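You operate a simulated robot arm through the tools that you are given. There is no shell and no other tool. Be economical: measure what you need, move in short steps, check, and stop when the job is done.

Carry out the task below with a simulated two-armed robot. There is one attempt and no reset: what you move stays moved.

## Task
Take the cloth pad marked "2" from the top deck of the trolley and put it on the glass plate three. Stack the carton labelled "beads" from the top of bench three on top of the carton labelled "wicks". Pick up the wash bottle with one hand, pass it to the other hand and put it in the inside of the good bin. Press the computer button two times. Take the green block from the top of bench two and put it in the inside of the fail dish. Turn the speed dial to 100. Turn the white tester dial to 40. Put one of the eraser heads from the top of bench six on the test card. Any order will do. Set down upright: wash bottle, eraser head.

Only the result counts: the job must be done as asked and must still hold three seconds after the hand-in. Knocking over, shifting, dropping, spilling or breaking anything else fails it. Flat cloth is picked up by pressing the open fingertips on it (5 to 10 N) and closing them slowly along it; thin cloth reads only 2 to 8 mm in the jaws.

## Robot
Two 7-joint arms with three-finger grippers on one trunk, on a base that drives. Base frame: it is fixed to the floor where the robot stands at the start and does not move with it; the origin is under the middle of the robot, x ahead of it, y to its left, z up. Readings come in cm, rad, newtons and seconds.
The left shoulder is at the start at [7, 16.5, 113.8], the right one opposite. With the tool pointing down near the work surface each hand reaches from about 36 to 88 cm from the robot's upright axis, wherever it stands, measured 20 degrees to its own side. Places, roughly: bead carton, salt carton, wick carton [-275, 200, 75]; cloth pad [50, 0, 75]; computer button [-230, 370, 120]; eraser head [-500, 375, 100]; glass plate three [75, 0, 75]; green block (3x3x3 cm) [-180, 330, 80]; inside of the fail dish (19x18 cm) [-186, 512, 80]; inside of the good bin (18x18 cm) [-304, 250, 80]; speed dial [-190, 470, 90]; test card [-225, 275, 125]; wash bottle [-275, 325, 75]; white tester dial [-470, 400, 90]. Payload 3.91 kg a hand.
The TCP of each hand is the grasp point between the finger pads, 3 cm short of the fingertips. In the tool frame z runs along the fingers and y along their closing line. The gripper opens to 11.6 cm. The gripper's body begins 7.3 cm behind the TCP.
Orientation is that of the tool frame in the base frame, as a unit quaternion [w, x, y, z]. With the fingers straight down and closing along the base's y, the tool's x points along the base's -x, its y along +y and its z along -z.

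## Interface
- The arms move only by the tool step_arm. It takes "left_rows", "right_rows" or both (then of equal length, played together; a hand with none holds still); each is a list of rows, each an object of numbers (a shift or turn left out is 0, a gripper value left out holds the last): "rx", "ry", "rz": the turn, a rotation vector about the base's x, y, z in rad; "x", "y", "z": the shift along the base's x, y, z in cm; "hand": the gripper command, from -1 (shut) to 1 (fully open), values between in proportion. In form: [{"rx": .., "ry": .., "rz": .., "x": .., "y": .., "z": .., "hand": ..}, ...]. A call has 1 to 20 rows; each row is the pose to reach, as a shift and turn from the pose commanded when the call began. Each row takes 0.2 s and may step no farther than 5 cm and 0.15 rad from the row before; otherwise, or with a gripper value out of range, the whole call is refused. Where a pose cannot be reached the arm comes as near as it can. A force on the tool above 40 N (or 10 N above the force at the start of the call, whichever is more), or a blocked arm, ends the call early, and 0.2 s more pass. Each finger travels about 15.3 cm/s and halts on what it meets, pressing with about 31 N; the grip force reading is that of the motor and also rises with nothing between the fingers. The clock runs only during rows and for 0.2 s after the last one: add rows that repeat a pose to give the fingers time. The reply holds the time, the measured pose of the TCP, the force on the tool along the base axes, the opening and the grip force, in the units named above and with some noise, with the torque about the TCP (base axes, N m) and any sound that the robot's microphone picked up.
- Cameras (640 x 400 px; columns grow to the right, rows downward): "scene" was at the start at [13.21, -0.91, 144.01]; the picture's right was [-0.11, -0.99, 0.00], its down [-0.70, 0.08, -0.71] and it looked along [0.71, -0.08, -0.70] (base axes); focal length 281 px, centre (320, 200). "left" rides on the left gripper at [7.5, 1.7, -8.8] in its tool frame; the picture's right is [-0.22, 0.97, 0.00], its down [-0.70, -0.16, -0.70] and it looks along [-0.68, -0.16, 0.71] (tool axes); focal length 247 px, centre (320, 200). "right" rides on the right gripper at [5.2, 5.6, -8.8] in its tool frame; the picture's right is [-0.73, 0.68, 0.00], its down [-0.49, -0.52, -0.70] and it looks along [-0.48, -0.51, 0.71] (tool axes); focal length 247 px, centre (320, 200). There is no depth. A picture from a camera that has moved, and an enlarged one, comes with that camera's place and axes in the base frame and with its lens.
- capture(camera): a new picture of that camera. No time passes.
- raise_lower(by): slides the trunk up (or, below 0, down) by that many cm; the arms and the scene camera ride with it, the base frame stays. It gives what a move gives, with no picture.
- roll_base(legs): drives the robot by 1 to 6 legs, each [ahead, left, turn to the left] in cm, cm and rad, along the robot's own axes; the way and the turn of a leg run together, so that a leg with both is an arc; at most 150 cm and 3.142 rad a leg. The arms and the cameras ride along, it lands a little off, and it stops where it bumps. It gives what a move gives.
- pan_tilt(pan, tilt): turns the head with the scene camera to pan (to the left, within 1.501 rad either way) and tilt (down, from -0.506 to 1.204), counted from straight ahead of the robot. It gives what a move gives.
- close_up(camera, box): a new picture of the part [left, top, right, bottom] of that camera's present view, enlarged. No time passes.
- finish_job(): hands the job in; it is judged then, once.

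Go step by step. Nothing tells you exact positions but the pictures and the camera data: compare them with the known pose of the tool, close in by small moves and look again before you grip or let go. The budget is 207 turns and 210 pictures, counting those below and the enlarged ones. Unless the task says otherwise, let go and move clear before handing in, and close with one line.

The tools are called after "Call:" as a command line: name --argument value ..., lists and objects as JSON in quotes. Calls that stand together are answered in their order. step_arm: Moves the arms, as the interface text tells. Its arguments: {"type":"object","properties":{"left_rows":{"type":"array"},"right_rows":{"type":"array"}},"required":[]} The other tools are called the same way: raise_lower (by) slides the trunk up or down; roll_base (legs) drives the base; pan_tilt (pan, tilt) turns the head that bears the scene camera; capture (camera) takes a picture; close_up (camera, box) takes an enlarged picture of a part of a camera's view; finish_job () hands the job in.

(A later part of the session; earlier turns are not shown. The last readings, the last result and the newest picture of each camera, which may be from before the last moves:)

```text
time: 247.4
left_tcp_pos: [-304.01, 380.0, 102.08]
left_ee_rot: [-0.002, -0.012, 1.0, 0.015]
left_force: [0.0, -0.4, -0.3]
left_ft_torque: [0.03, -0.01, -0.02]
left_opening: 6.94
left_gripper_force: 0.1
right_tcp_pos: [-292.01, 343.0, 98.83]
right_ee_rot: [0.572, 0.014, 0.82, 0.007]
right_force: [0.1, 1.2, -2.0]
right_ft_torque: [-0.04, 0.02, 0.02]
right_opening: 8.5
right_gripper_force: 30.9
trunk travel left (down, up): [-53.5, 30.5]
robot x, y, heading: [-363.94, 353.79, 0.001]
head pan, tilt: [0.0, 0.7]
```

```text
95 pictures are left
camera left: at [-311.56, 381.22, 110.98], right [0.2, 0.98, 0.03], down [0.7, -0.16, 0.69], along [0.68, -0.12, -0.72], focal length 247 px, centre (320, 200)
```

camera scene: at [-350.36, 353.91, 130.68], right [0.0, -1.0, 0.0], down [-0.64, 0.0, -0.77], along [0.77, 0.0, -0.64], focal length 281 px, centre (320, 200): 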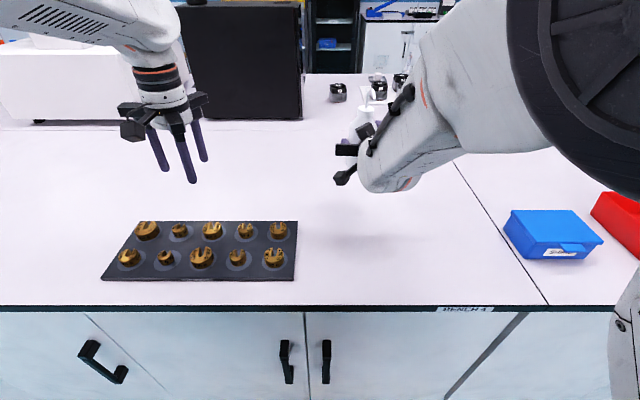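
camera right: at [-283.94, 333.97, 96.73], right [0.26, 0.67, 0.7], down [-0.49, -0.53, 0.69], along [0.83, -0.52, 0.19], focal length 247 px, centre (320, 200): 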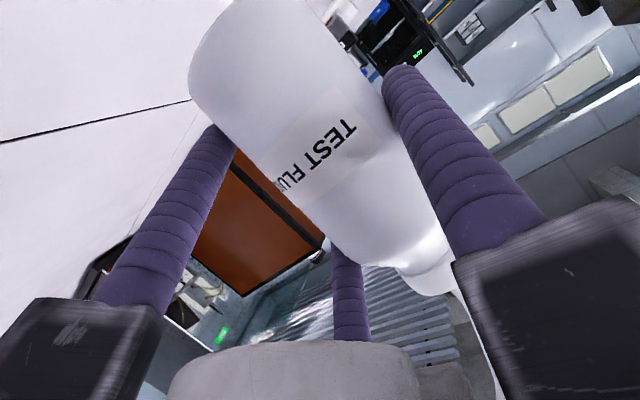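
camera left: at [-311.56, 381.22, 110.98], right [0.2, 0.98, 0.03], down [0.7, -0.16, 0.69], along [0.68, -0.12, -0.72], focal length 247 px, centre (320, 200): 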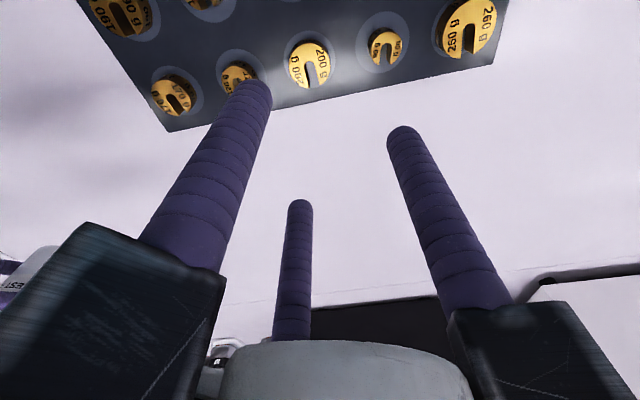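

The bottle is near the midline. I'll zoom in to locate the cap and raise the left hand above it.

Call:
close_up --camera "scene" --box '[310, 60, 438, 140]'

Call:
step_arm --left_rows '[{"z": 4, "rz": 0.1, "hand": -0.15}, {"z": 8, "rz": 0.2}, {"z": 12, "rz": 0.3}, {"z": 16, "rz": 0.35}, {"z": 19, "rz": 0.35}, {"z": 19, "rz": 0.35, "x": 3, "y": -3}, {"z": 19, "rz": 0.35, "x": 6, "y": -6}, {"z": 19, "rz": 0.35, "x": 8, "y": -10}, {"z": 19, "rz": 0.35, "x": 9, "y": -14}, {"z": 19, "rz": 0.35, "x": 10, "y": -18}, {"z": 19, "rz": 0.35, "x": 10, "y": -18}]'

Call:
capture --camera "left"

Call:
capture --camera "scene"

```text
5.00 times, centred on (374, 100) of scene
camera zoom: at [-350.36, 353.91, 130.68], right [0.0, -1.0, 0.0], down [-0.64, 0.0, -0.77], along [0.77, 0.0, -0.64], focal length 1405 px, centre (50, 700)
```

zoom: 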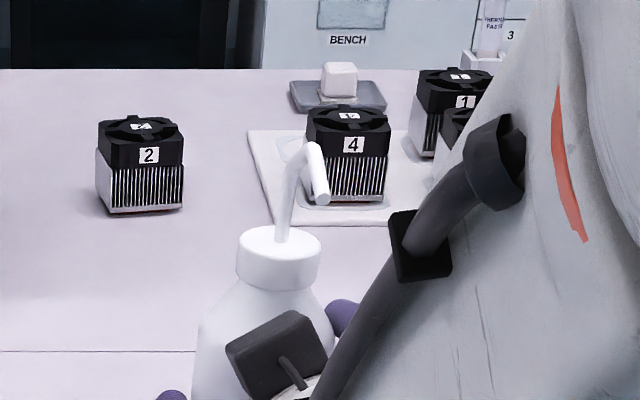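

```text
time: 249.8
left_tcp_pos: [-295.97, 363.43, 119.96]
left_ee_rot: [-0.004, -0.187, 0.982, 0.014]
left_force: [-0.2, -0.3, -0.2]
left_ft_torque: [-0.01, 0.0, 0.03]
left_opening: 4.93
left_gripper_force: 0.1
left hand out of reach, approached as far as the arm can: row 9, 10, 11
right_tcp_pos: [-291.96, 343.02, 98.59]
right_ee_rot: [0.571, 0.014, 0.821, 0.006]
right_force: [0.8, 0.1, -0.9]
right_ft_torque: [-0.02, 0.0, 0.01]
right_opening: 8.52
right_gripper_force: 30.7
trunk travel left (down, up): [-53.5, 30.5]
robot x, y, heading: [-363.94, 353.99, 0.002]
head pan, tilt: [0.0, 0.7]
```

```text
93 pictures are left
camera left: at [-303.46, 362.11, 128.96], right [-0.15, 0.99, 0.03], down [0.71, 0.09, 0.69], along [0.68, 0.12, -0.72], focal length 247 px, centre (320, 200)
```

left: 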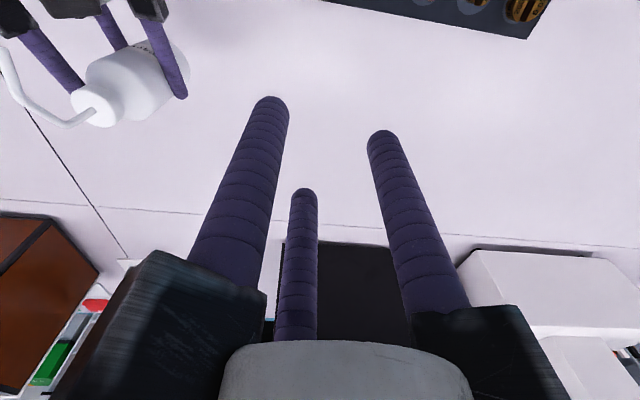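

```text
92 pictures are left
camera scene: at [-350.3, 354.0, 130.66], right [0.0, -1.0, 0.0], down [-0.64, 0.0, -0.76], along [0.76, 0.0, -0.64], focal length 281 px, centre (320, 200)
```

scene: 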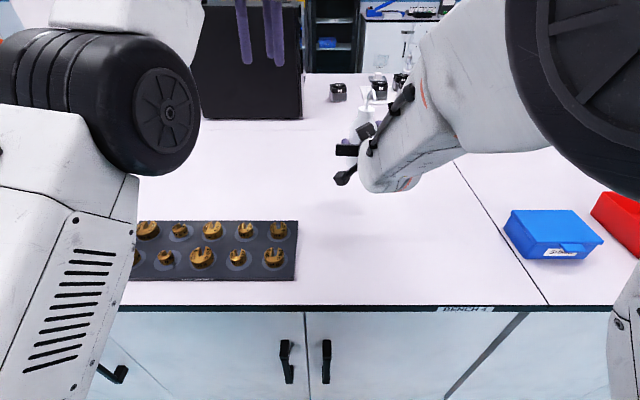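

The left arm is limited by height. I'll lower the bottle 8.5 cm, keeping it clear of the bench, and then bring the left hand over it.

Call:
step_arm --right_rows '[{"z": -2, "y": 0.5}, {"z": -4, "y": 1}, {"z": -6, "y": 1.5}, {"z": -8, "y": 2}, {"z": -8.5, "y": 2}, {"z": -8.5, "y": 2}]' --left_rows '[{"z": -1}, {"z": -2}, {"z": -3}, {"z": -4}, {"z": -5}, {"z": -6}]'

Call:
step_arm --left_rows '[{"x": 1, "y": -4}, {"x": 2, "y": -8}, {"x": 3, "y": -12}, {"x": 4, "y": -15}, {"x": 4, "y": -15}]'

Call:
capture --camera "left"

```text
time: 251.4
left_tcp_pos: [-295.89, 363.3, 114.09]
left_ee_rot: [-0.003, -0.188, 0.982, 0.014]
left_force: [0.9, 0.0, -0.2]
left_ft_torque: [0.01, 0.02, 0.03]
left_opening: 4.92
left_gripper_force: 0.1
right_tcp_pos: [-291.3, 343.41, 92.69]
right_ee_rot: [0.58, 0.048, 0.812, 0.027]
right_force: [0.3, 0.4, -2.0]
right_ft_torque: [0.0, 0.05, 0.03]
right_opening: 8.5
right_gripper_force: 30.8
trunk travel left (down, up): [-53.5, 30.5]
robot x, y, heading: [-363.52, 354.3, -0.002]
head pan, tilt: [0.0, 0.7]
stopped in row 6 (right hand): the arm was blocked; the commanded pose is now the measured one
```

```text
time: 252.6
left_tcp_pos: [-294.61, 352.67, 112.22]
left_ee_rot: [-0.003, -0.188, 0.982, 0.014]
left_force: [-0.5, 0.4, -0.4]
left_ft_torque: [0.03, -0.04, -0.03]
left_opening: 4.93
left_gripper_force: 0.0
left hand out of reach, approached as far as the arm can: row 2, 3, 4, 5
right_tcp_pos: [-291.26, 343.52, 92.66]
right_ee_rot: [0.58, 0.048, 0.813, 0.028]
right_force: [-0.1, -0.4, -2.4]
right_ft_torque: [-0.06, 0.06, 0.02]
right_opening: 8.5
right_gripper_force: 30.7
trunk travel left (down, up): [-53.5, 30.5]
robot x, y, heading: [-364.02, 353.88, -0.003]
head pan, tilt: [0.0, 0.7]
```

```text
91 pictures are left
camera left: at [-302.12, 351.31, 121.27], right [-0.15, 0.99, 0.03], down [0.71, 0.09, 0.7], along [0.68, 0.13, -0.72], focal length 247 px, centre (320, 200)
```

left: 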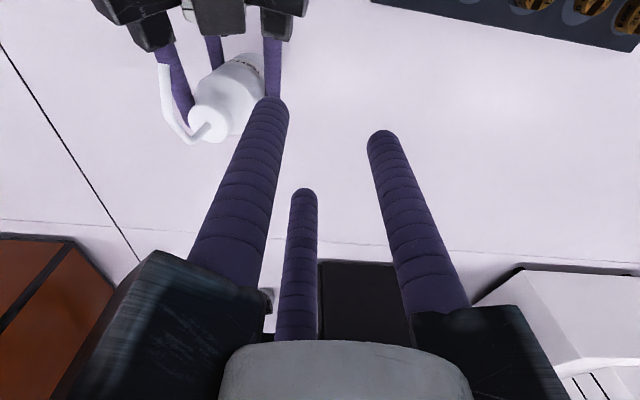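

Both arms are near their limits at the midline. A more natural pose for the right arm is to yaw inward, which carries the bottle further left; I'll do that.

Call:
step_arm --right_rows '[{"rz": 0.1, "y": 2, "z": 0.5}, {"rz": 0.2, "x": -0.2, "y": 4, "z": 0.5}, {"rz": 0.3, "x": -0.4, "y": 6, "z": 0.5}, {"rz": 0.4, "x": -0.6, "y": 8, "z": 0.5}, {"rz": 0.45, "x": -0.7, "y": 9, "z": 0.5}, {"rz": 0.45, "x": -0.7, "y": 9, "z": 0.5}]'

Call:
capture --camera "left"

Call:
capture --camera "scene"

```text
time: 254.0
left_tcp_pos: [-294.61, 352.81, 112.31]
left_ee_rot: [-0.002, -0.186, 0.982, 0.014]
left_force: [-0.6, 0.6, -0.1]
left_ft_torque: [0.0, -0.03, -0.01]
left_opening: 4.93
left_gripper_force: 0.1
right_tcp_pos: [-292.02, 352.57, 93.25]
right_ee_rot: [0.56, -0.137, 0.802, 0.154]
right_force: [0.8, -0.8, -2.5]
right_ft_torque: [-0.02, 0.0, 0.01]
right_opening: 8.49
right_gripper_force: 31.2
trunk travel left (down, up): [-53.5, 30.5]
robot x, y, heading: [-364.18, 354.01, 0.003]
head pan, tilt: [0.0, 0.7]
```

```text
90 pictures are left
camera left: at [-302.12, 351.34, 121.28], right [-0.15, 0.99, 0.03], down [0.71, 0.09, 0.7], along [0.68, 0.13, -0.72], focal length 247 px, centre (320, 200)
```

left: 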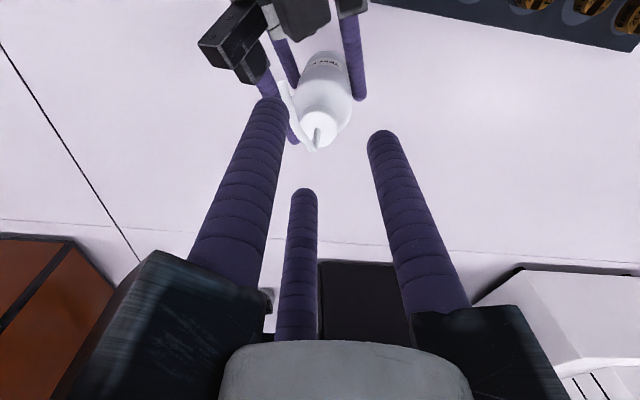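

```text
89 pictures are left
camera scene: at [-350.37, 353.92, 130.68], right [0.0, -1.0, 0.0], down [-0.64, 0.0, -0.76], along [0.76, 0.0, -0.64], focal length 281 px, centre (320, 200)
```

scene: 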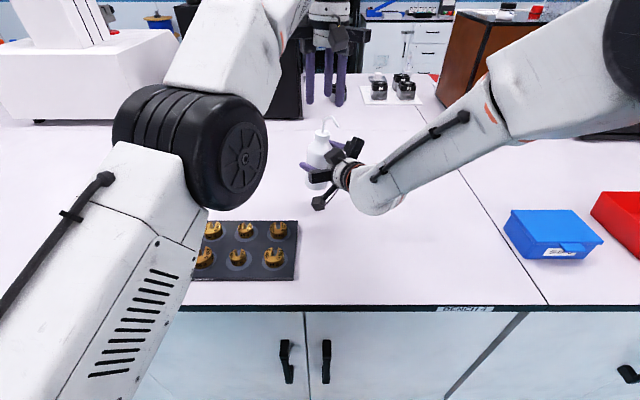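

The right arm holds the bottle comfortably now, with the cap at about (-292, 353.7, 101.5). I'll rotate the left gripper a bit more to clear the tube and line it up over the cap.

Call:
step_arm --left_rows '[{"rz": 0.12}, {"rz": 0.24}, {"rz": 0.36}, {"rz": 0.36, "x": 0.5, "y": 1}, {"rz": 0.36, "x": 1, "y": 2}, {"rz": 0.36, "x": 1, "y": 2}]' --right_rows '[{"x": -0.5, "y": 0.5}, {"x": -1, "y": 1}, {"x": -1.5, "y": 1.5}, {"x": -1.5, "y": 1.5}, {"x": -1.5, "y": 1.5}, {"x": -1.5, "y": 1.5}]'

Call:
capture --camera "left"

Call:
close_up --camera "scene" --box '[260, 100, 420, 200]'

```text
time: 255.4
left_tcp_pos: [-293.72, 354.56, 112.08]
left_ee_rot: [-0.006, -0.361, 0.933, 0.014]
left_force: [0.4, -0.1, -0.1]
left_ft_torque: [0.02, -0.03, 0.0]
left_opening: 4.93
left_gripper_force: 0.1
left hand out of reach, approached as far as the arm can: row 2, 3, 4, 5, 6
right_tcp_pos: [-293.61, 354.06, 93.22]
right_ee_rot: [0.56, -0.137, 0.802, 0.154]
right_force: [0.0, 0.4, -3.0]
right_ft_torque: [-0.05, 0.02, 0.03]
right_opening: 8.5
right_gripper_force: 30.6
trunk travel left (down, up): [-53.5, 30.5]
robot x, y, heading: [-364.41, 353.79, -0.004]
head pan, tilt: [0.0, 0.7]
```

```text
88 pictures are left
camera left: at [-300.37, 350.66, 120.97], right [-0.49, 0.87, 0.03], down [0.64, 0.34, 0.7], along [0.6, 0.36, -0.72], focal length 247 px, centre (320, 200)
```

left: 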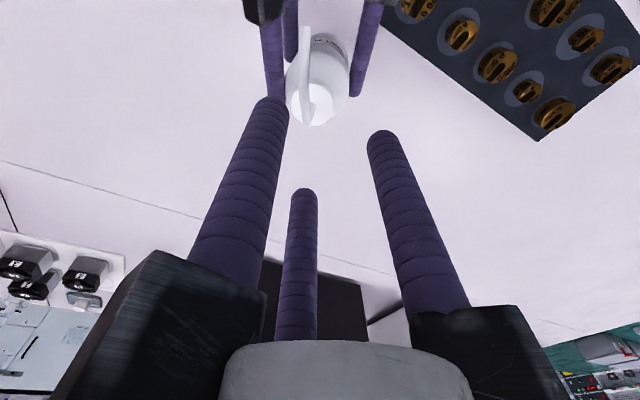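

```text
4.00 times, centred on (340, 150) of scene
camera zoom: at [-350.38, 353.87, 130.68], right [0.0, -1.0, 0.0], down [-0.64, 0.0, -0.76], along [0.76, 0.0, -0.64], focal length 1124 px, centre (240, 400)
```

zoom: 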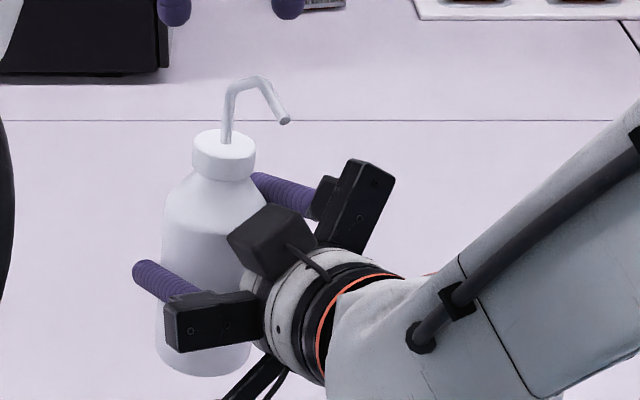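

The left hand is within 1 cm of the cap axis, and the tube passes between two fingers. I'll descend carefully.

Call:
step_arm --left_rows '[{"x": 0.5, "y": 0.2, "z": -3}, {"x": 0.5, "y": 0.2, "z": -5.5}, {"x": 0.5, "y": 0.2, "z": -7}, {"x": 0.5, "y": 0.2, "z": -7}]'

Call:
capture --camera "left"

Call:
close_up --camera "scene" --box '[260, 90, 420, 190]'

```text
time: 256.4
left_tcp_pos: [-291.38, 354.03, 106.12]
left_ee_rot: [-0.007, -0.36, 0.933, 0.015]
left_force: [-0.5, 0.1, 0.7]
left_ft_torque: [-0.01, 0.02, 0.03]
left_opening: 4.94
left_gripper_force: 0.1
left hand out of reach, approached as far as the arm can: row 1, 2, 3, 4
right_tcp_pos: [-293.59, 354.12, 93.27]
right_ee_rot: [0.56, -0.137, 0.803, 0.154]
right_force: [-0.6, 0.3, -2.2]
right_ft_torque: [-0.01, 0.0, 0.01]
right_opening: 8.47
right_gripper_force: 30.7
trunk travel left (down, up): [-53.5, 30.5]
robot x, y, heading: [-363.89, 354.3, -0.004]
head pan, tilt: [0.0, 0.7]
```

```text
86 pictures are left
camera left: at [-297.92, 350.14, 115.08], right [-0.49, 0.87, 0.03], down [0.64, 0.33, 0.69], along [0.59, 0.36, -0.72], focal length 247 px, centre (320, 200)
```

left: 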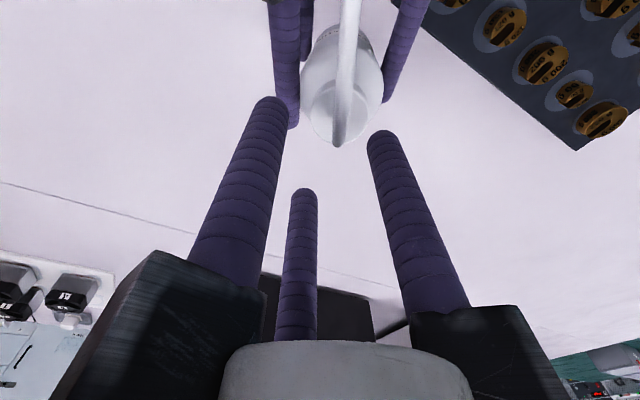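

```text
4.00 times, centred on (340, 140) of scene
camera zoom: at [-350.37, 353.91, 130.67], right [0.0, -1.0, 0.0], down [-0.64, 0.0, -0.76], along [0.76, 0.0, -0.64], focal length 1124 px, centre (240, 440)
```

zoom: 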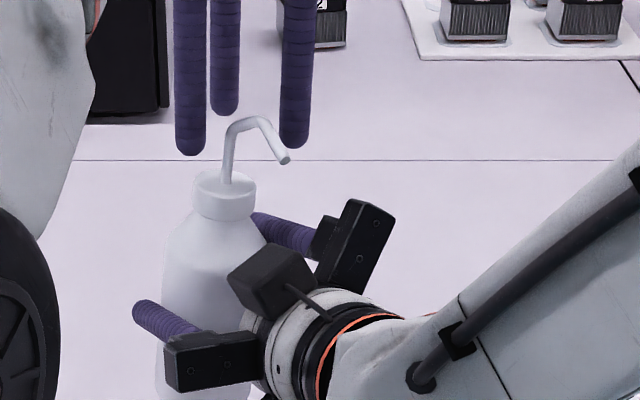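

The left arm prefers a spot slightly further ahead, so I'll bring the bottle under it with the right hand instead.

Call:
step_arm --right_rows '[{"x": 1, "y": -0.3}, {"x": 2, "y": -0.5}, {"x": 2, "y": -0.5}]'

Call:
step_arm --left_rows '[{"x": 0.3, "z": -0.7}, {"x": 0.5, "z": -1.4}, {"x": 0.5, "z": -1.4}]'

Call:
capture --camera "left"

```text
time: 257.2
left_tcp_pos: [-291.34, 354.06, 106.23]
left_ee_rot: [-0.007, -0.36, 0.933, 0.015]
left_force: [-0.3, 0.6, 0.3]
left_ft_torque: [0.02, -0.02, -0.02]
left_opening: 4.94
left_gripper_force: 0.1
right_tcp_pos: [-291.55, 353.53, 93.21]
right_ee_rot: [0.56, -0.137, 0.803, 0.154]
right_force: [0.5, -0.1, -2.0]
right_ft_torque: [-0.04, 0.05, 0.0]
right_opening: 8.5
right_gripper_force: 31.1
trunk travel left (down, up): [-53.5, 30.5]
robot x, y, heading: [-363.85, 353.81, 0.005]
head pan, tilt: [0.0, 0.7]
```

```text
time: 258.0
left_tcp_pos: [-290.81, 354.0, 104.79]
left_ee_rot: [-0.006, -0.36, 0.933, 0.014]
left_force: [-0.2, 0.3, 0.2]
left_ft_torque: [0.02, 0.01, 0.05]
left_opening: 4.92
left_gripper_force: 0.0
right_tcp_pos: [-291.57, 353.53, 93.19]
right_ee_rot: [0.56, -0.136, 0.803, 0.153]
right_force: [0.0, 0.0, -1.3]
right_ft_torque: [0.0, 0.01, 0.0]
right_opening: 8.48
right_gripper_force: 31.0
trunk travel left (down, up): [-53.5, 30.5]
robot x, y, heading: [-363.91, 353.91, -0.0]
head pan, tilt: [0.0, 0.7]
```

```text
84 pictures are left
camera left: at [-297.34, 350.13, 113.69], right [-0.49, 0.87, 0.03], down [0.64, 0.33, 0.69], along [0.59, 0.36, -0.72], focal length 247 px, centre (320, 200)
```

left: 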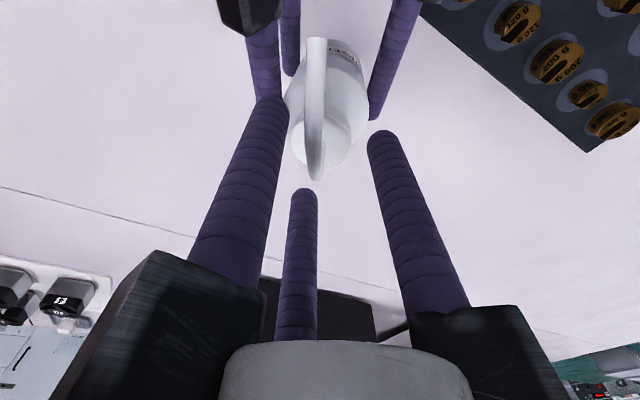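

Nicely aligned. A small correction, then down onto the cap.

Call:
step_arm --right_rows '[{"x": 0.5}, {"x": 0.5}, {"x": 0.5}, {"x": 0.5}, {"x": 0.5}]' --left_rows '[{"z": 0}, {"z": -1}, {"z": -2}, {"z": -2.6}, {"z": -2.6}]'

Call:
capture --camera "left"

Call:
close_up --camera "scene" --box '[260, 90, 420, 190]'

```text
time: 259.2
left_tcp_pos: [-289.91, 353.76, 102.42]
left_ee_rot: [-0.007, -0.36, 0.933, 0.014]
left_force: [0.0, -0.4, -0.2]
left_ft_torque: [0.03, -0.05, -0.01]
left_opening: 4.93
left_gripper_force: 0.1
left hand out of reach, approached as far as the arm can: row 2, 3, 4, 5
right_tcp_pos: [-291.04, 353.59, 93.22]
right_ee_rot: [0.56, -0.137, 0.802, 0.155]
right_force: [0.3, 0.6, -1.4]
right_ft_torque: [-0.03, 0.01, 0.01]
right_opening: 8.46
right_gripper_force: 31.1
trunk travel left (down, up): [-53.5, 30.5]
robot x, y, heading: [-363.92, 354.03, -0.001]
head pan, tilt: [0.0, 0.7]
```

```text
83 pictures are left
camera left: at [-296.52, 349.85, 111.35], right [-0.49, 0.87, 0.03], down [0.64, 0.33, 0.69], along [0.59, 0.36, -0.72], focal length 247 px, centre (320, 200)
```

left: 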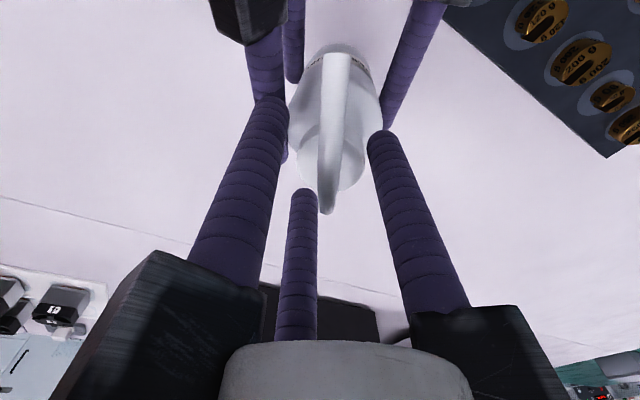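

```text
4.00 times, centred on (340, 140) of scene
camera zoom: at [-350.37, 353.91, 130.68], right [0.0, -1.0, 0.0], down [-0.64, 0.0, -0.76], along [0.76, 0.0, -0.64], focal length 1124 px, centre (240, 440)
```

zoom: 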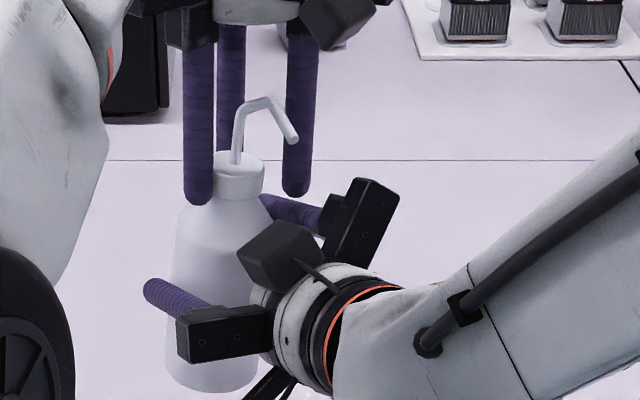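

The cap is between the left fingers. I'll nudge the bottle 0.8 cm and close the left hand slowly.

Call:
step_arm --right_rows '[{"x": 0.4, "y": -0.1}, {"x": 0.8, "y": -0.2}, {"x": 0.8, "y": -0.2}, {"x": 0.8, "y": -0.2}, {"x": 0.8, "y": -0.2}, {"x": 0.8, "y": -0.2}, {"x": 0.8, "y": -0.2}]' --left_rows '[{"z": 0}, {"z": 0}, {"hand": -0.25}, {"hand": -0.35}, {"hand": -0.45}, {"hand": -0.6}, {"hand": -0.7}]'

Call:
capture --camera "left"

Call:
close_up --camera "scene" --box '[260, 90, 420, 190]'

```text
time: 260.8
left_tcp_pos: [-289.95, 353.86, 102.46]
left_ee_rot: [-0.006, -0.361, 0.932, 0.014]
left_force: [11.0, 1.8, -1.7]
left_ft_torque: [0.11, -0.42, 0.04]
left_opening: 3.6
left_gripper_force: 18.2
right_tcp_pos: [-290.18, 353.39, 93.13]
right_ee_rot: [0.56, -0.137, 0.803, 0.154]
right_force: [-11.4, -0.7, -0.3]
right_ft_torque: [0.0, -0.7, 0.01]
right_opening: 8.38
right_gripper_force: 31.3
trunk travel left (down, up): [-53.5, 30.5]
robot x, y, heading: [-364.03, 354.26, 0.002]
head pan, tilt: [0.0, 0.7]
```

```text
81 pictures are left
camera left: at [-296.51, 349.87, 111.35], right [-0.49, 0.87, 0.03], down [0.64, 0.33, 0.69], along [0.59, 0.36, -0.72], focal length 247 px, centre (320, 200)
```

left: 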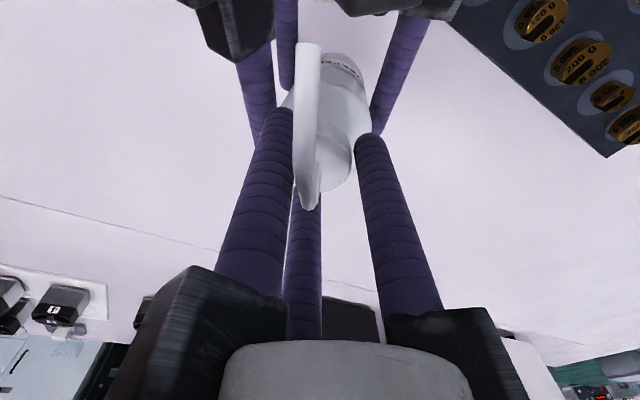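

```text
4.00 times, centred on (340, 140) of scene
camera zoom: at [-350.36, 353.91, 130.67], right [0.0, -1.0, 0.0], down [-0.64, 0.0, -0.76], along [0.76, 0.0, -0.64], focal length 1124 px, centre (240, 440)
```

zoom: 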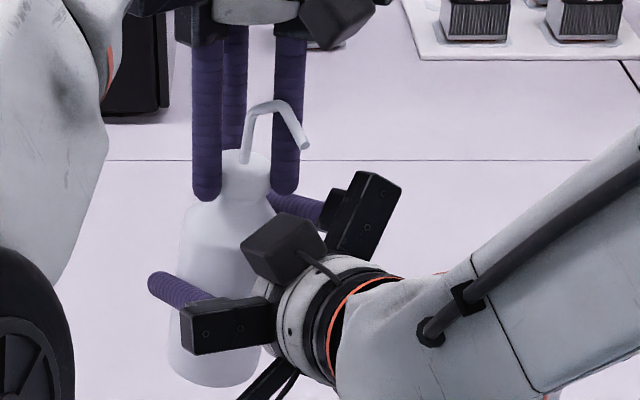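

The cap is gripped but there's an 11 N side load, so I'll back the right hand off slightly and tighten the left.

Call:
step_arm --right_rows '[{"x": -0.3}, {"x": -0.5}, {"x": -0.5}, {"x": -0.5}]' --left_rows '[{"hand": -0.8}, {"hand": -0.9}, {"hand": -0.9}, {"hand": -0.9}]'

Call:
close_up --camera "scene" --box '[260, 90, 420, 190]'

Call:
capture --camera "left"

```text
time: 261.8
left_tcp_pos: [-289.97, 353.71, 102.5]
left_ee_rot: [-0.007, -0.36, 0.933, 0.013]
left_force: [-21.1, -5.5, 1.9]
left_ft_torque: [-0.02, 1.08, 0.23]
left_opening: 3.46
left_gripper_force: 30.8
right_tcp_pos: [-290.77, 353.44, 93.16]
right_ee_rot: [0.561, -0.137, 0.802, 0.154]
right_force: [21.0, 5.3, -3.1]
right_ft_torque: [-0.42, 0.85, -0.26]
right_opening: 8.35
right_gripper_force: 30.7
trunk travel left (down, up): [-53.5, 30.5]
robot x, y, heading: [-363.69, 354.04, 0.001]
head pan, tilt: [0.0, 0.7]
```

```text
4.00 times, centred on (340, 140) of scene
camera zoom: at [-350.36, 353.91, 130.68], right [0.0, -1.0, 0.0], down [-0.64, 0.0, -0.76], along [0.76, 0.0, -0.64], focal length 1124 px, centre (240, 440)
```

zoom: 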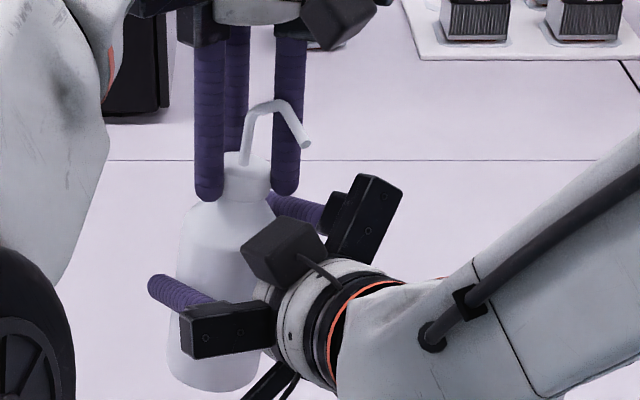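

```text
78 pictures are left
camera left: at [-296.54, 349.81, 111.34], right [-0.49, 0.87, 0.03], down [0.64, 0.33, 0.69], along [0.59, 0.36, -0.72], focal length 247 px, centre (320, 200)
```

left: 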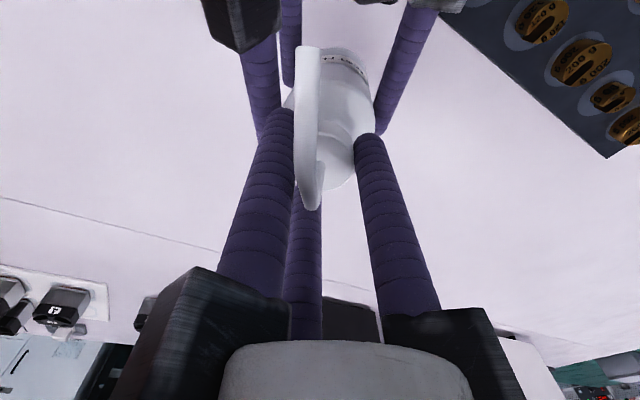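

The left grip is firm. I'll neutralise the side load, open the right hand, and withdraw it along its own axis.

Call:
step_arm --right_rows '[{"x": 0.35, "y": 0.1}, {"x": 0.35, "y": 0.1}, {"x": 0.35, "y": 0.1, "hand": 0.55}, {"x": 0.35, "y": 0.1, "hand": 0.75}, {"x": 0.35, "y": 0.1, "hand": 0.85}, {"x": 0.35, "y": 0.1, "hand": 0.85}]'

Call:
close_up --camera "scene" --box '[260, 90, 420, 190]'

```text
time: 263.2
left_tcp_pos: [-289.98, 353.71, 102.4]
left_ee_rot: [-0.006, -0.36, 0.933, 0.014]
left_force: [0.8, 0.0, -0.3]
left_ft_torque: [0.02, -0.01, -0.02]
left_opening: 3.43
left_gripper_force: 31.2
right_tcp_pos: [-290.36, 353.47, 93.14]
right_ee_rot: [0.561, -0.136, 0.802, 0.154]
right_force: [0.6, 0.4, 0.7]
right_ft_torque: [-0.01, 0.0, 0.0]
right_opening: 10.73
right_gripper_force: 0.1
trunk travel left (down, up): [-53.5, 30.5]
robot x, y, heading: [-364.31, 353.96, 0.002]
head pan, tilt: [0.0, 0.7]
```

```text
4.00 times, centred on (340, 140) of scene
camera zoom: at [-350.36, 353.91, 130.67], right [0.0, -1.0, 0.0], down [-0.64, 0.0, -0.76], along [0.76, 0.0, -0.64], focal length 1124 px, centre (240, 440)
```

zoom: 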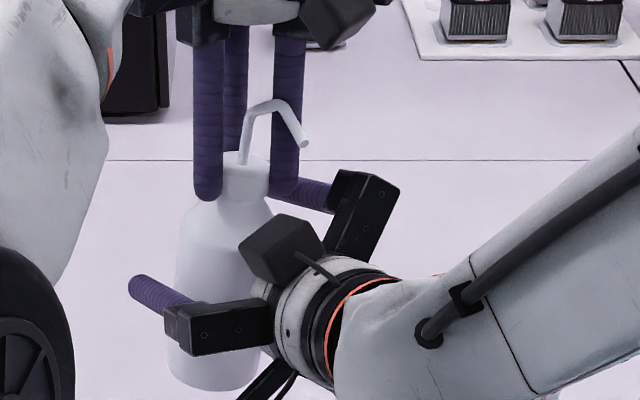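

Released. I'll withdraw the right hand along its axis.

Call:
step_arm --right_rows '[{"x": -1.7, "y": -0.85, "z": 0.7}, {"x": -4, "y": -2, "z": 1.6}, {"x": -7, "y": -3.5, "z": 2.8}, {"x": -9, "y": -6, "z": 3.5}, {"x": -9, "y": -10, "z": 4}, {"x": -9, "y": -14, "z": 4}, {"x": -9, "y": -18, "z": 4}]'

Call:
capture --camera "scene"

```text
time: 264.8
left_tcp_pos: [-290.03, 353.49, 102.52]
left_ee_rot: [-0.006, -0.36, 0.933, 0.015]
left_force: [0.4, -0.7, -0.4]
left_ft_torque: [0.01, 0.0, -0.04]
left_opening: 3.46
left_gripper_force: 30.4
right_tcp_pos: [-299.3, 335.3, 97.13]
right_ee_rot: [0.56, -0.136, 0.803, 0.154]
right_force: [0.0, 0.1, -0.9]
right_ft_torque: [0.02, 0.01, 0.01]
right_opening: 10.74
right_gripper_force: 0.0
trunk travel left (down, up): [-53.5, 30.5]
robot x, y, heading: [-363.74, 353.58, -0.0]
head pan, tilt: [0.0, 0.7]
```

```text
76 pictures are left
camera scene: at [-350.39, 353.7, 130.68], right [0.0, -1.0, 0.0], down [-0.64, 0.0, -0.76], along [0.76, 0.0, -0.64], focal length 281 px, centre (320, 200)
```

scene: 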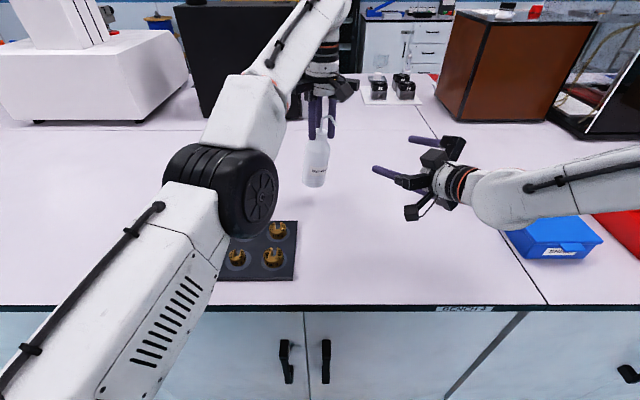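

The bottle is now in the left hand. I'll raise the trunk, swing the left hand to its own side, and drive to the GOOD bin.

Call:
raise_lower --by 14

Call:
step_arm --left_rows '[{"y": 3}, {"y": 6}, {"y": 9}, {"y": 12, "x": -1}, {"y": 15, "x": -2}, {"y": 17, "x": -3}, {"y": 17, "x": -3}]'

Call:
roll_base --legs '[[-12, 0, 0], [0, -120, 0]]'

Call:
pan_tilt --pan 0.2 --tilt 0.6

Call:
capture --camera "scene"

```text
time: 266.5
left_tcp_pos: [-290.0, 353.83, 116.33]
left_ee_rot: [-0.006, -0.36, 0.933, 0.014]
left_force: [0.0, 0.1, -2.4]
left_ft_torque: [-0.06, -0.02, -0.04]
left_opening: 3.47
left_gripper_force: 30.9
right_tcp_pos: [-299.26, 335.38, 111.17]
right_ee_rot: [0.56, -0.137, 0.802, 0.154]
right_force: [-0.1, 0.8, 1.0]
right_ft_torque: [-0.01, 0.01, 0.0]
right_opening: 10.73
right_gripper_force: 0.0
trunk travel left (down, up): [-67.5, 16.5]
robot x, y, heading: [-363.93, 353.47, 0.0]
head pan, tilt: [0.0, 0.7]
```

```text
time: 268.1
left_tcp_pos: [-286.87, 369.7, 118.6]
left_ee_rot: [-0.008, -0.36, 0.933, 0.015]
left_force: [0.1, 1.5, -1.9]
left_ft_torque: [-0.01, 0.01, 0.0]
left_opening: 3.47
left_gripper_force: 31.2
left hand out of reach, approached as far as the arm can: row 1, 2, 3, 4, 5, 6, 7
right_tcp_pos: [-299.34, 335.37, 111.17]
right_ee_rot: [0.559, -0.138, 0.802, 0.156]
right_force: [-1.3, 0.2, 0.1]
right_ft_torque: [-0.05, -0.02, -0.02]
right_opening: 10.72
right_gripper_force: 0.0
trunk travel left (down, up): [-67.5, 16.5]
robot x, y, heading: [-364.3, 353.93, 0.0]
head pan, tilt: [0.0, 0.7]
```

```text
time: 275.0
left_tcp_pos: [-298.93, 249.8, 118.64]
left_ee_rot: [-0.008, -0.361, 0.933, 0.014]
left_force: [0.4, 0.4, -2.6]
left_ft_torque: [-0.01, -0.01, 0.0]
left_opening: 3.45
left_gripper_force: 31.2
right_tcp_pos: [-311.09, 215.44, 111.1]
right_ee_rot: [0.56, -0.138, 0.802, 0.154]
right_force: [1.2, 0.2, 0.9]
right_ft_torque: [0.02, 0.03, -0.01]
right_opening: 10.74
right_gripper_force: 0.0
trunk travel left (down, up): [-67.5, 16.5]
robot x, y, heading: [-375.86, 233.63, -0.001]
head pan, tilt: [0.0, 0.7]
```

```text
time: 275.7
left_tcp_pos: [-298.86, 249.74, 118.51]
left_ee_rot: [-0.007, -0.361, 0.932, 0.015]
left_force: [0.2, 0.4, -2.4]
left_ft_torque: [0.0, -0.02, 0.02]
left_opening: 3.45
left_gripper_force: 30.7
right_tcp_pos: [-311.13, 215.47, 111.17]
right_ee_rot: [0.56, -0.138, 0.802, 0.155]
right_force: [-0.1, 0.0, 0.5]
right_ft_torque: [0.0, 0.0, -0.03]
right_opening: 10.73
right_gripper_force: 0.0
trunk travel left (down, up): [-67.5, 16.5]
robot x, y, heading: [-375.97, 233.57, 0.004]
head pan, tilt: [0.201, 0.6]
```

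```text
75 pictures are left
camera scene: at [-362.06, 235.59, 145.54], right [0.2, -0.98, 0.0], down [-0.55, -0.11, -0.82], along [0.81, 0.16, -0.57], focal length 281 px, centre (320, 200)
```

scene: 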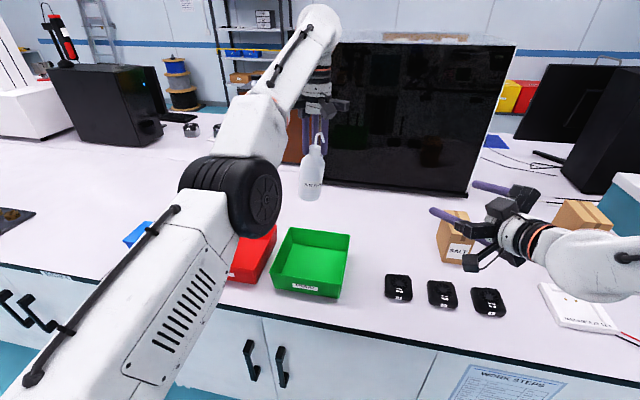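

I'm above the GOOD bin. I'll back up 5 cm to centre over it and lower partway.

Call:
roll_base --legs '[[-5, 0, 0]]'

Call:
step_arm --left_rows '[{"z": -3}, {"z": -6}, {"z": -9}, {"z": -12}, {"z": -13}, {"z": -13}]'

Call:
capture --camera "left"

Call:
close_up --camera "scene" --box '[220, 170, 412, 290]'

```text
time: 276.6
left_tcp_pos: [-303.52, 249.86, 118.4]
left_ee_rot: [-0.008, -0.361, 0.932, 0.015]
left_force: [0.7, 0.1, -2.3]
left_ft_torque: [-0.04, -0.01, -0.02]
left_opening: 3.46
left_gripper_force: 31.1
right_tcp_pos: [-315.74, 215.4, 110.96]
right_ee_rot: [0.559, -0.137, 0.803, 0.155]
right_force: [0.8, -0.2, -0.1]
right_ft_torque: [0.01, 0.01, 0.01]
right_opening: 10.72
right_gripper_force: 0.0
trunk travel left (down, up): [-67.5, 16.5]
robot x, y, heading: [-380.7, 234.01, 0.002]
head pan, tilt: [0.201, 0.6]
```

```text
time: 278.0
left_tcp_pos: [-300.13, 249.37, 106.61]
left_ee_rot: [-0.007, -0.361, 0.932, 0.016]
left_force: [-0.4, 0.2, -2.1]
left_ft_torque: [-0.03, 0.01, 0.02]
left_opening: 3.44
left_gripper_force: 31.4
left hand out of reach, approached as far as the arm can: row 1, 2, 3, 4, 5, 6
right_tcp_pos: [-316.02, 215.4, 111.0]
right_ee_rot: [0.56, -0.137, 0.802, 0.154]
right_force: [-0.4, 0.2, 0.6]
right_ft_torque: [-0.01, -0.01, -0.02]
right_opening: 10.73
right_gripper_force: 0.0
trunk travel left (down, up): [-67.5, 16.5]
robot x, y, heading: [-380.53, 234.07, 0.003]
head pan, tilt: [0.201, 0.6]
```

```text
74 pictures are left
camera left: at [-306.72, 245.4, 115.43], right [-0.49, 0.87, 0.03], down [0.64, 0.33, 0.69], along [0.59, 0.36, -0.72], focal length 247 px, centre (320, 200)
```

left: 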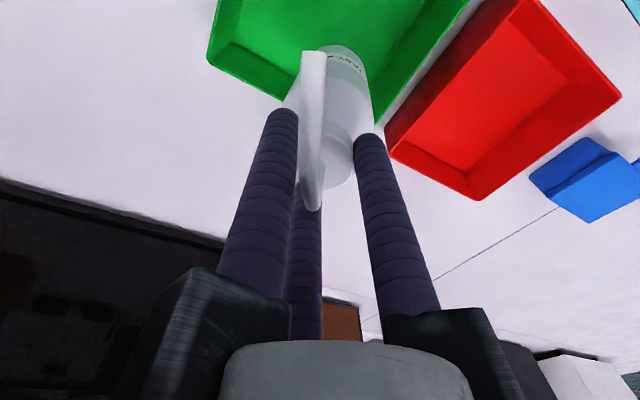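

```text
3.33 times, centred on (316, 230) of scene
camera zoom: at [-366.9, 235.59, 145.54], right [0.2, -0.98, 0.0], down [-0.55, -0.11, -0.82], along [0.81, 0.17, -0.57], focal length 937 px, centre (333, 100)
```

zoom: 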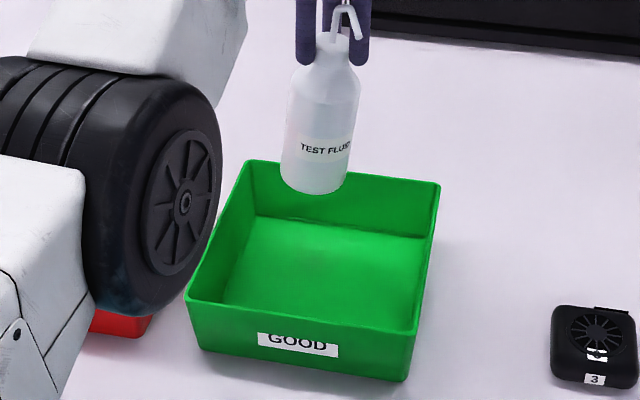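

The left arm's yaw is restricting it. I'll rotate it back about the vertical, with the bottle hanging, so it can reach the bin centre at (-304, 249.6).

Call:
step_arm --left_rows '[{"rz": -0.12, "z": 1}, {"rz": -0.24, "z": 1.5}, {"rz": -0.36, "z": 1.5}, {"rz": -0.48, "z": 1.5, "x": -1}, {"rz": -0.6, "z": 1.5, "x": -2}, {"rz": -0.7, "z": 1.5, "x": -3, "y": 0.3}, {"rz": -0.7, "z": 1.5, "x": -3.7, "y": 0.3}, {"rz": -0.7, "z": 1.5, "x": -3.7, "y": 0.3}]'

Call:
close_up --camera "scene" --box '[220, 170, 412, 290]'

```text
time: 279.8
left_tcp_pos: [-300.31, 249.49, 108.77]
left_ee_rot: [-0.004, -0.018, 1.0, 0.017]
left_force: [0.9, 0.7, -2.8]
left_ft_torque: [0.0, 0.0, 0.03]
left_opening: 3.47
left_gripper_force: 30.9
left hand out of reach, approached as far as the arm can: row 4, 5, 6, 7, 8
right_tcp_pos: [-315.91, 215.42, 111.22]
right_ee_rot: [0.561, -0.138, 0.802, 0.155]
right_force: [-1.2, 0.5, -0.1]
right_ft_torque: [0.05, 0.0, -0.02]
right_opening: 10.74
right_gripper_force: 0.1
trunk travel left (down, up): [-67.5, 16.5]
robot x, y, heading: [-380.32, 233.98, 0.004]
head pan, tilt: [0.201, 0.6]
```

```text
3.33 times, centred on (316, 230) of scene
camera zoom: at [-366.89, 235.6, 145.54], right [0.2, -0.98, 0.0], down [-0.55, -0.11, -0.82], along [0.81, 0.17, -0.57], focal length 937 px, centre (333, 100)
```

zoom: 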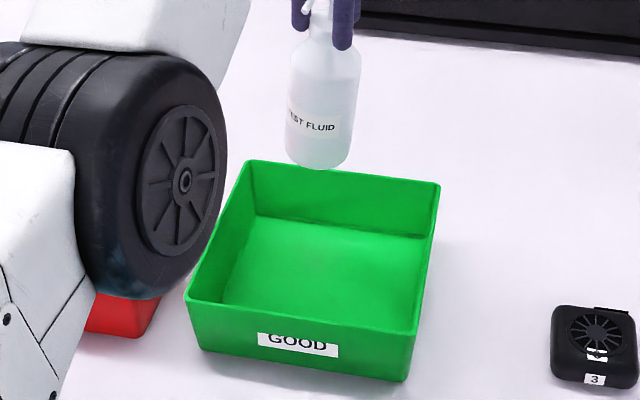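

The yaw is restored. I'll use the base for the last few centimetres, then lower in stages.

Call:
roll_base --legs '[[-5, 0, 0]]'

Call:
step_arm --left_rows '[{"z": -1.5}, {"z": -3}, {"z": -4}, {"z": -4}]'

Call:
close_up --camera "scene" --box '[220, 170, 412, 290]'

```text
time: 280.8
left_tcp_pos: [-305.02, 249.34, 108.52]
left_ee_rot: [-0.005, -0.02, 1.0, 0.016]
left_force: [1.3, 0.3, -2.1]
left_ft_torque: [-0.06, -0.01, -0.01]
left_opening: 3.44
left_gripper_force: 30.6
right_tcp_pos: [-320.67, 215.32, 110.99]
right_ee_rot: [0.558, -0.138, 0.803, 0.155]
right_force: [0.6, 0.5, -0.1]
right_ft_torque: [0.02, 0.03, 0.01]
right_opening: 10.76
right_gripper_force: 0.1
trunk travel left (down, up): [-67.5, 16.5]
robot x, y, heading: [-385.59, 233.7, 0.001]
head pan, tilt: [0.201, 0.6]
```

```text
time: 281.8
left_tcp_pos: [-304.41, 249.23, 104.77]
left_ee_rot: [-0.005, -0.02, 1.0, 0.017]
left_force: [0.0, -0.8, -2.4]
left_ft_torque: [0.01, 0.02, -0.02]
left_opening: 3.42
left_gripper_force: 31.2
left hand out of reach, approached as far as the arm can: row 2, 3, 4
right_tcp_pos: [-320.82, 215.38, 111.02]
right_ee_rot: [0.559, -0.138, 0.802, 0.156]
right_force: [-0.7, 0.6, -0.6]
right_ft_torque: [0.03, -0.01, 0.03]
right_opening: 10.73
right_gripper_force: 0.0
trunk travel left (down, up): [-67.5, 16.5]
robot x, y, heading: [-385.79, 233.58, 0.002]
head pan, tilt: [0.201, 0.6]
```

```text
3.33 times, centred on (316, 230) of scene
camera zoom: at [-371.69, 235.59, 145.52], right [0.2, -0.98, 0.0], down [-0.55, -0.11, -0.82], along [0.81, 0.17, -0.57], focal length 937 px, centre (333, 100)
```

zoom: 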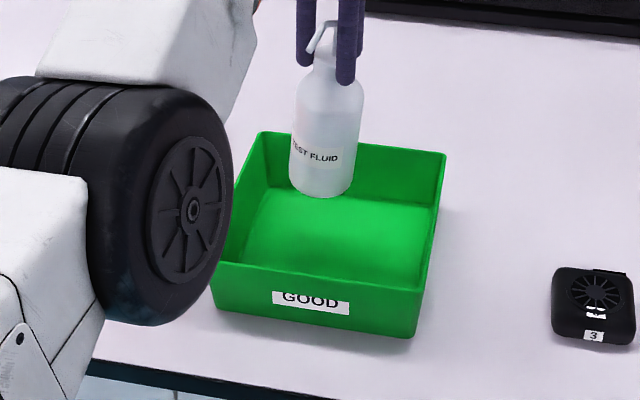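

The bottle is over the bin centre. I'll lower it with the trunk so the arm geometry stays fixed.

Call:
raise_lower --by -7

Call:
close_up --camera "scene" --box '[220, 150, 412, 270]'

```text
time: 282.8
left_tcp_pos: [-304.4, 249.31, 97.76]
left_ee_rot: [-0.004, -0.02, 1.0, 0.016]
left_force: [-0.1, 0.1, -1.8]
left_ft_torque: [-0.02, 0.0, 0.0]
left_opening: 3.45
left_gripper_force: 31.2
right_tcp_pos: [-320.84, 215.41, 104.12]
right_ee_rot: [0.56, -0.138, 0.802, 0.155]
right_force: [-0.1, -0.2, 0.0]
right_ft_torque: [0.0, 0.02, 0.03]
right_opening: 10.75
right_gripper_force: 0.0
trunk travel left (down, up): [-60.5, 23.5]
robot x, y, heading: [-385.59, 233.88, 0.0]
head pan, tilt: [0.201, 0.6]
```

```text
3.33 times, centred on (316, 210) of scene
camera zoom: at [-371.82, 235.59, 138.55], right [0.2, -0.98, 0.0], down [-0.55, -0.11, -0.82], along [0.81, 0.17, -0.57], focal length 937 px, centre (333, 167)
```

zoom: 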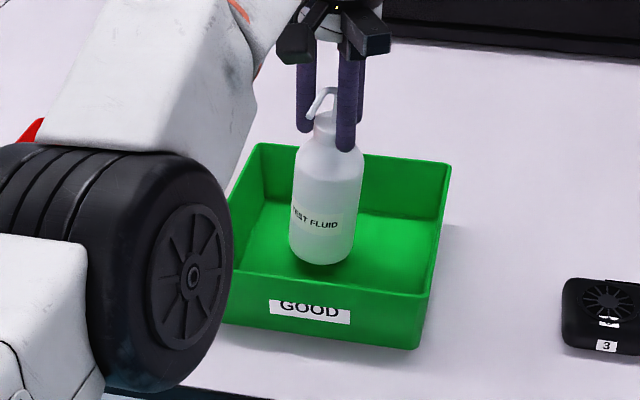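

Nearly on the floor of the bin. I lower in small trunk steps, watching the force.

Call:
raise_lower --by -0.6

Call:
raise_lower --by -0.4

```text
time: 283.4
left_tcp_pos: [-304.41, 249.33, 97.2]
left_ee_rot: [-0.005, -0.019, 1.0, 0.016]
left_force: [-0.1, -0.4, -1.7]
left_ft_torque: [-0.03, -0.03, 0.0]
left_opening: 3.43
left_gripper_force: 31.0
right_tcp_pos: [-320.92, 215.45, 103.49]
right_ee_rot: [0.56, -0.138, 0.802, 0.155]
right_force: [-0.3, -0.3, 0.5]
right_ft_torque: [-0.03, 0.01, -0.01]
right_opening: 10.73
right_gripper_force: 0.0
trunk travel left (down, up): [-59.9, 24.1]
robot x, y, heading: [-385.67, 233.87, -0.0]
head pan, tilt: [0.201, 0.6]
```

```text
time: 283.9
left_tcp_pos: [-304.47, 249.17, 96.86]
left_ee_rot: [-0.005, -0.021, 1.0, 0.016]
left_force: [0.0, 0.7, -1.7]
left_ft_torque: [-0.06, -0.01, 0.03]
left_opening: 3.43
left_gripper_force: 30.9
right_tcp_pos: [-320.74, 215.43, 103.1]
right_ee_rot: [0.561, -0.137, 0.802, 0.154]
right_force: [0.2, -0.1, 0.7]
right_ft_torque: [-0.01, -0.01, 0.04]
right_opening: 10.75
right_gripper_force: 0.0
trunk travel left (down, up): [-59.5, 24.5]
robot x, y, heading: [-385.27, 233.89, 0.005]
head pan, tilt: [0.201, 0.6]
```

Call:
raise_lower --by -0.3

Call:
raise_lower --by -0.2

Call:
close_up --camera "scene" --box '[268, 170, 364, 230]'

```text
time: 284.4
left_tcp_pos: [-304.44, 249.21, 96.77]
left_ee_rot: [-0.002, -0.019, 1.0, 0.018]
left_force: [1.1, 0.3, 6.4]
left_ft_torque: [-0.01, -0.09, 0.0]
left_opening: 3.46
left_gripper_force: 30.7
right_tcp_pos: [-320.87, 215.37, 102.87]
right_ee_rot: [0.56, -0.138, 0.802, 0.155]
right_force: [0.4, -0.1, 1.1]
right_ft_torque: [0.02, -0.01, 0.02]
right_opening: 10.73
right_gripper_force: 0.1
trunk travel left (down, up): [-59.2, 24.8]
robot x, y, heading: [-385.93, 233.95, 0.005]
head pan, tilt: [0.201, 0.6]
```

```text
time: 284.9
left_tcp_pos: [-304.61, 249.29, 96.76]
left_ee_rot: [-0.002, -0.02, 1.0, 0.017]
left_force: [5.1, 1.4, 18.1]
left_ft_torque: [-0.01, -0.56, 0.0]
left_opening: 3.45
left_gripper_force: 31.0
right_tcp_pos: [-320.97, 215.34, 102.79]
right_ee_rot: [0.56, -0.138, 0.802, 0.154]
right_force: [0.4, -0.2, -0.2]
right_ft_torque: [-0.02, -0.01, -0.01]
right_opening: 10.74
right_gripper_force: 0.1
trunk travel left (down, up): [-59.0, 25.0]
robot x, y, heading: [-385.46, 233.95, -0.0]
head pan, tilt: [0.201, 0.6]
```

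```text
6.67 times, centred on (316, 200) of scene
camera zoom: at [-372.03, 235.55, 137.09], right [0.2, -0.98, 0.0], down [-0.55, -0.11, -0.83], along [0.81, 0.17, -0.56], focal length 1874 px, centre (347, 200)
```

zoom: 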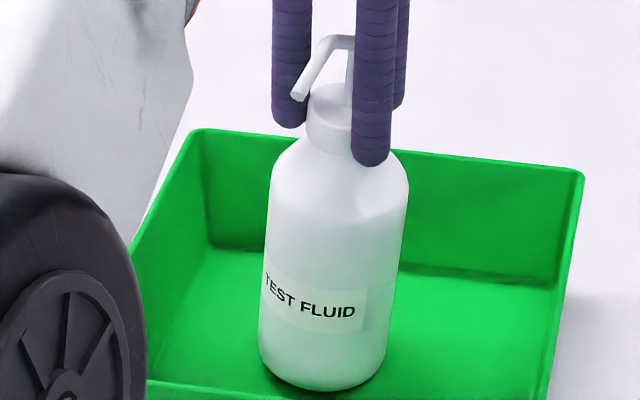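

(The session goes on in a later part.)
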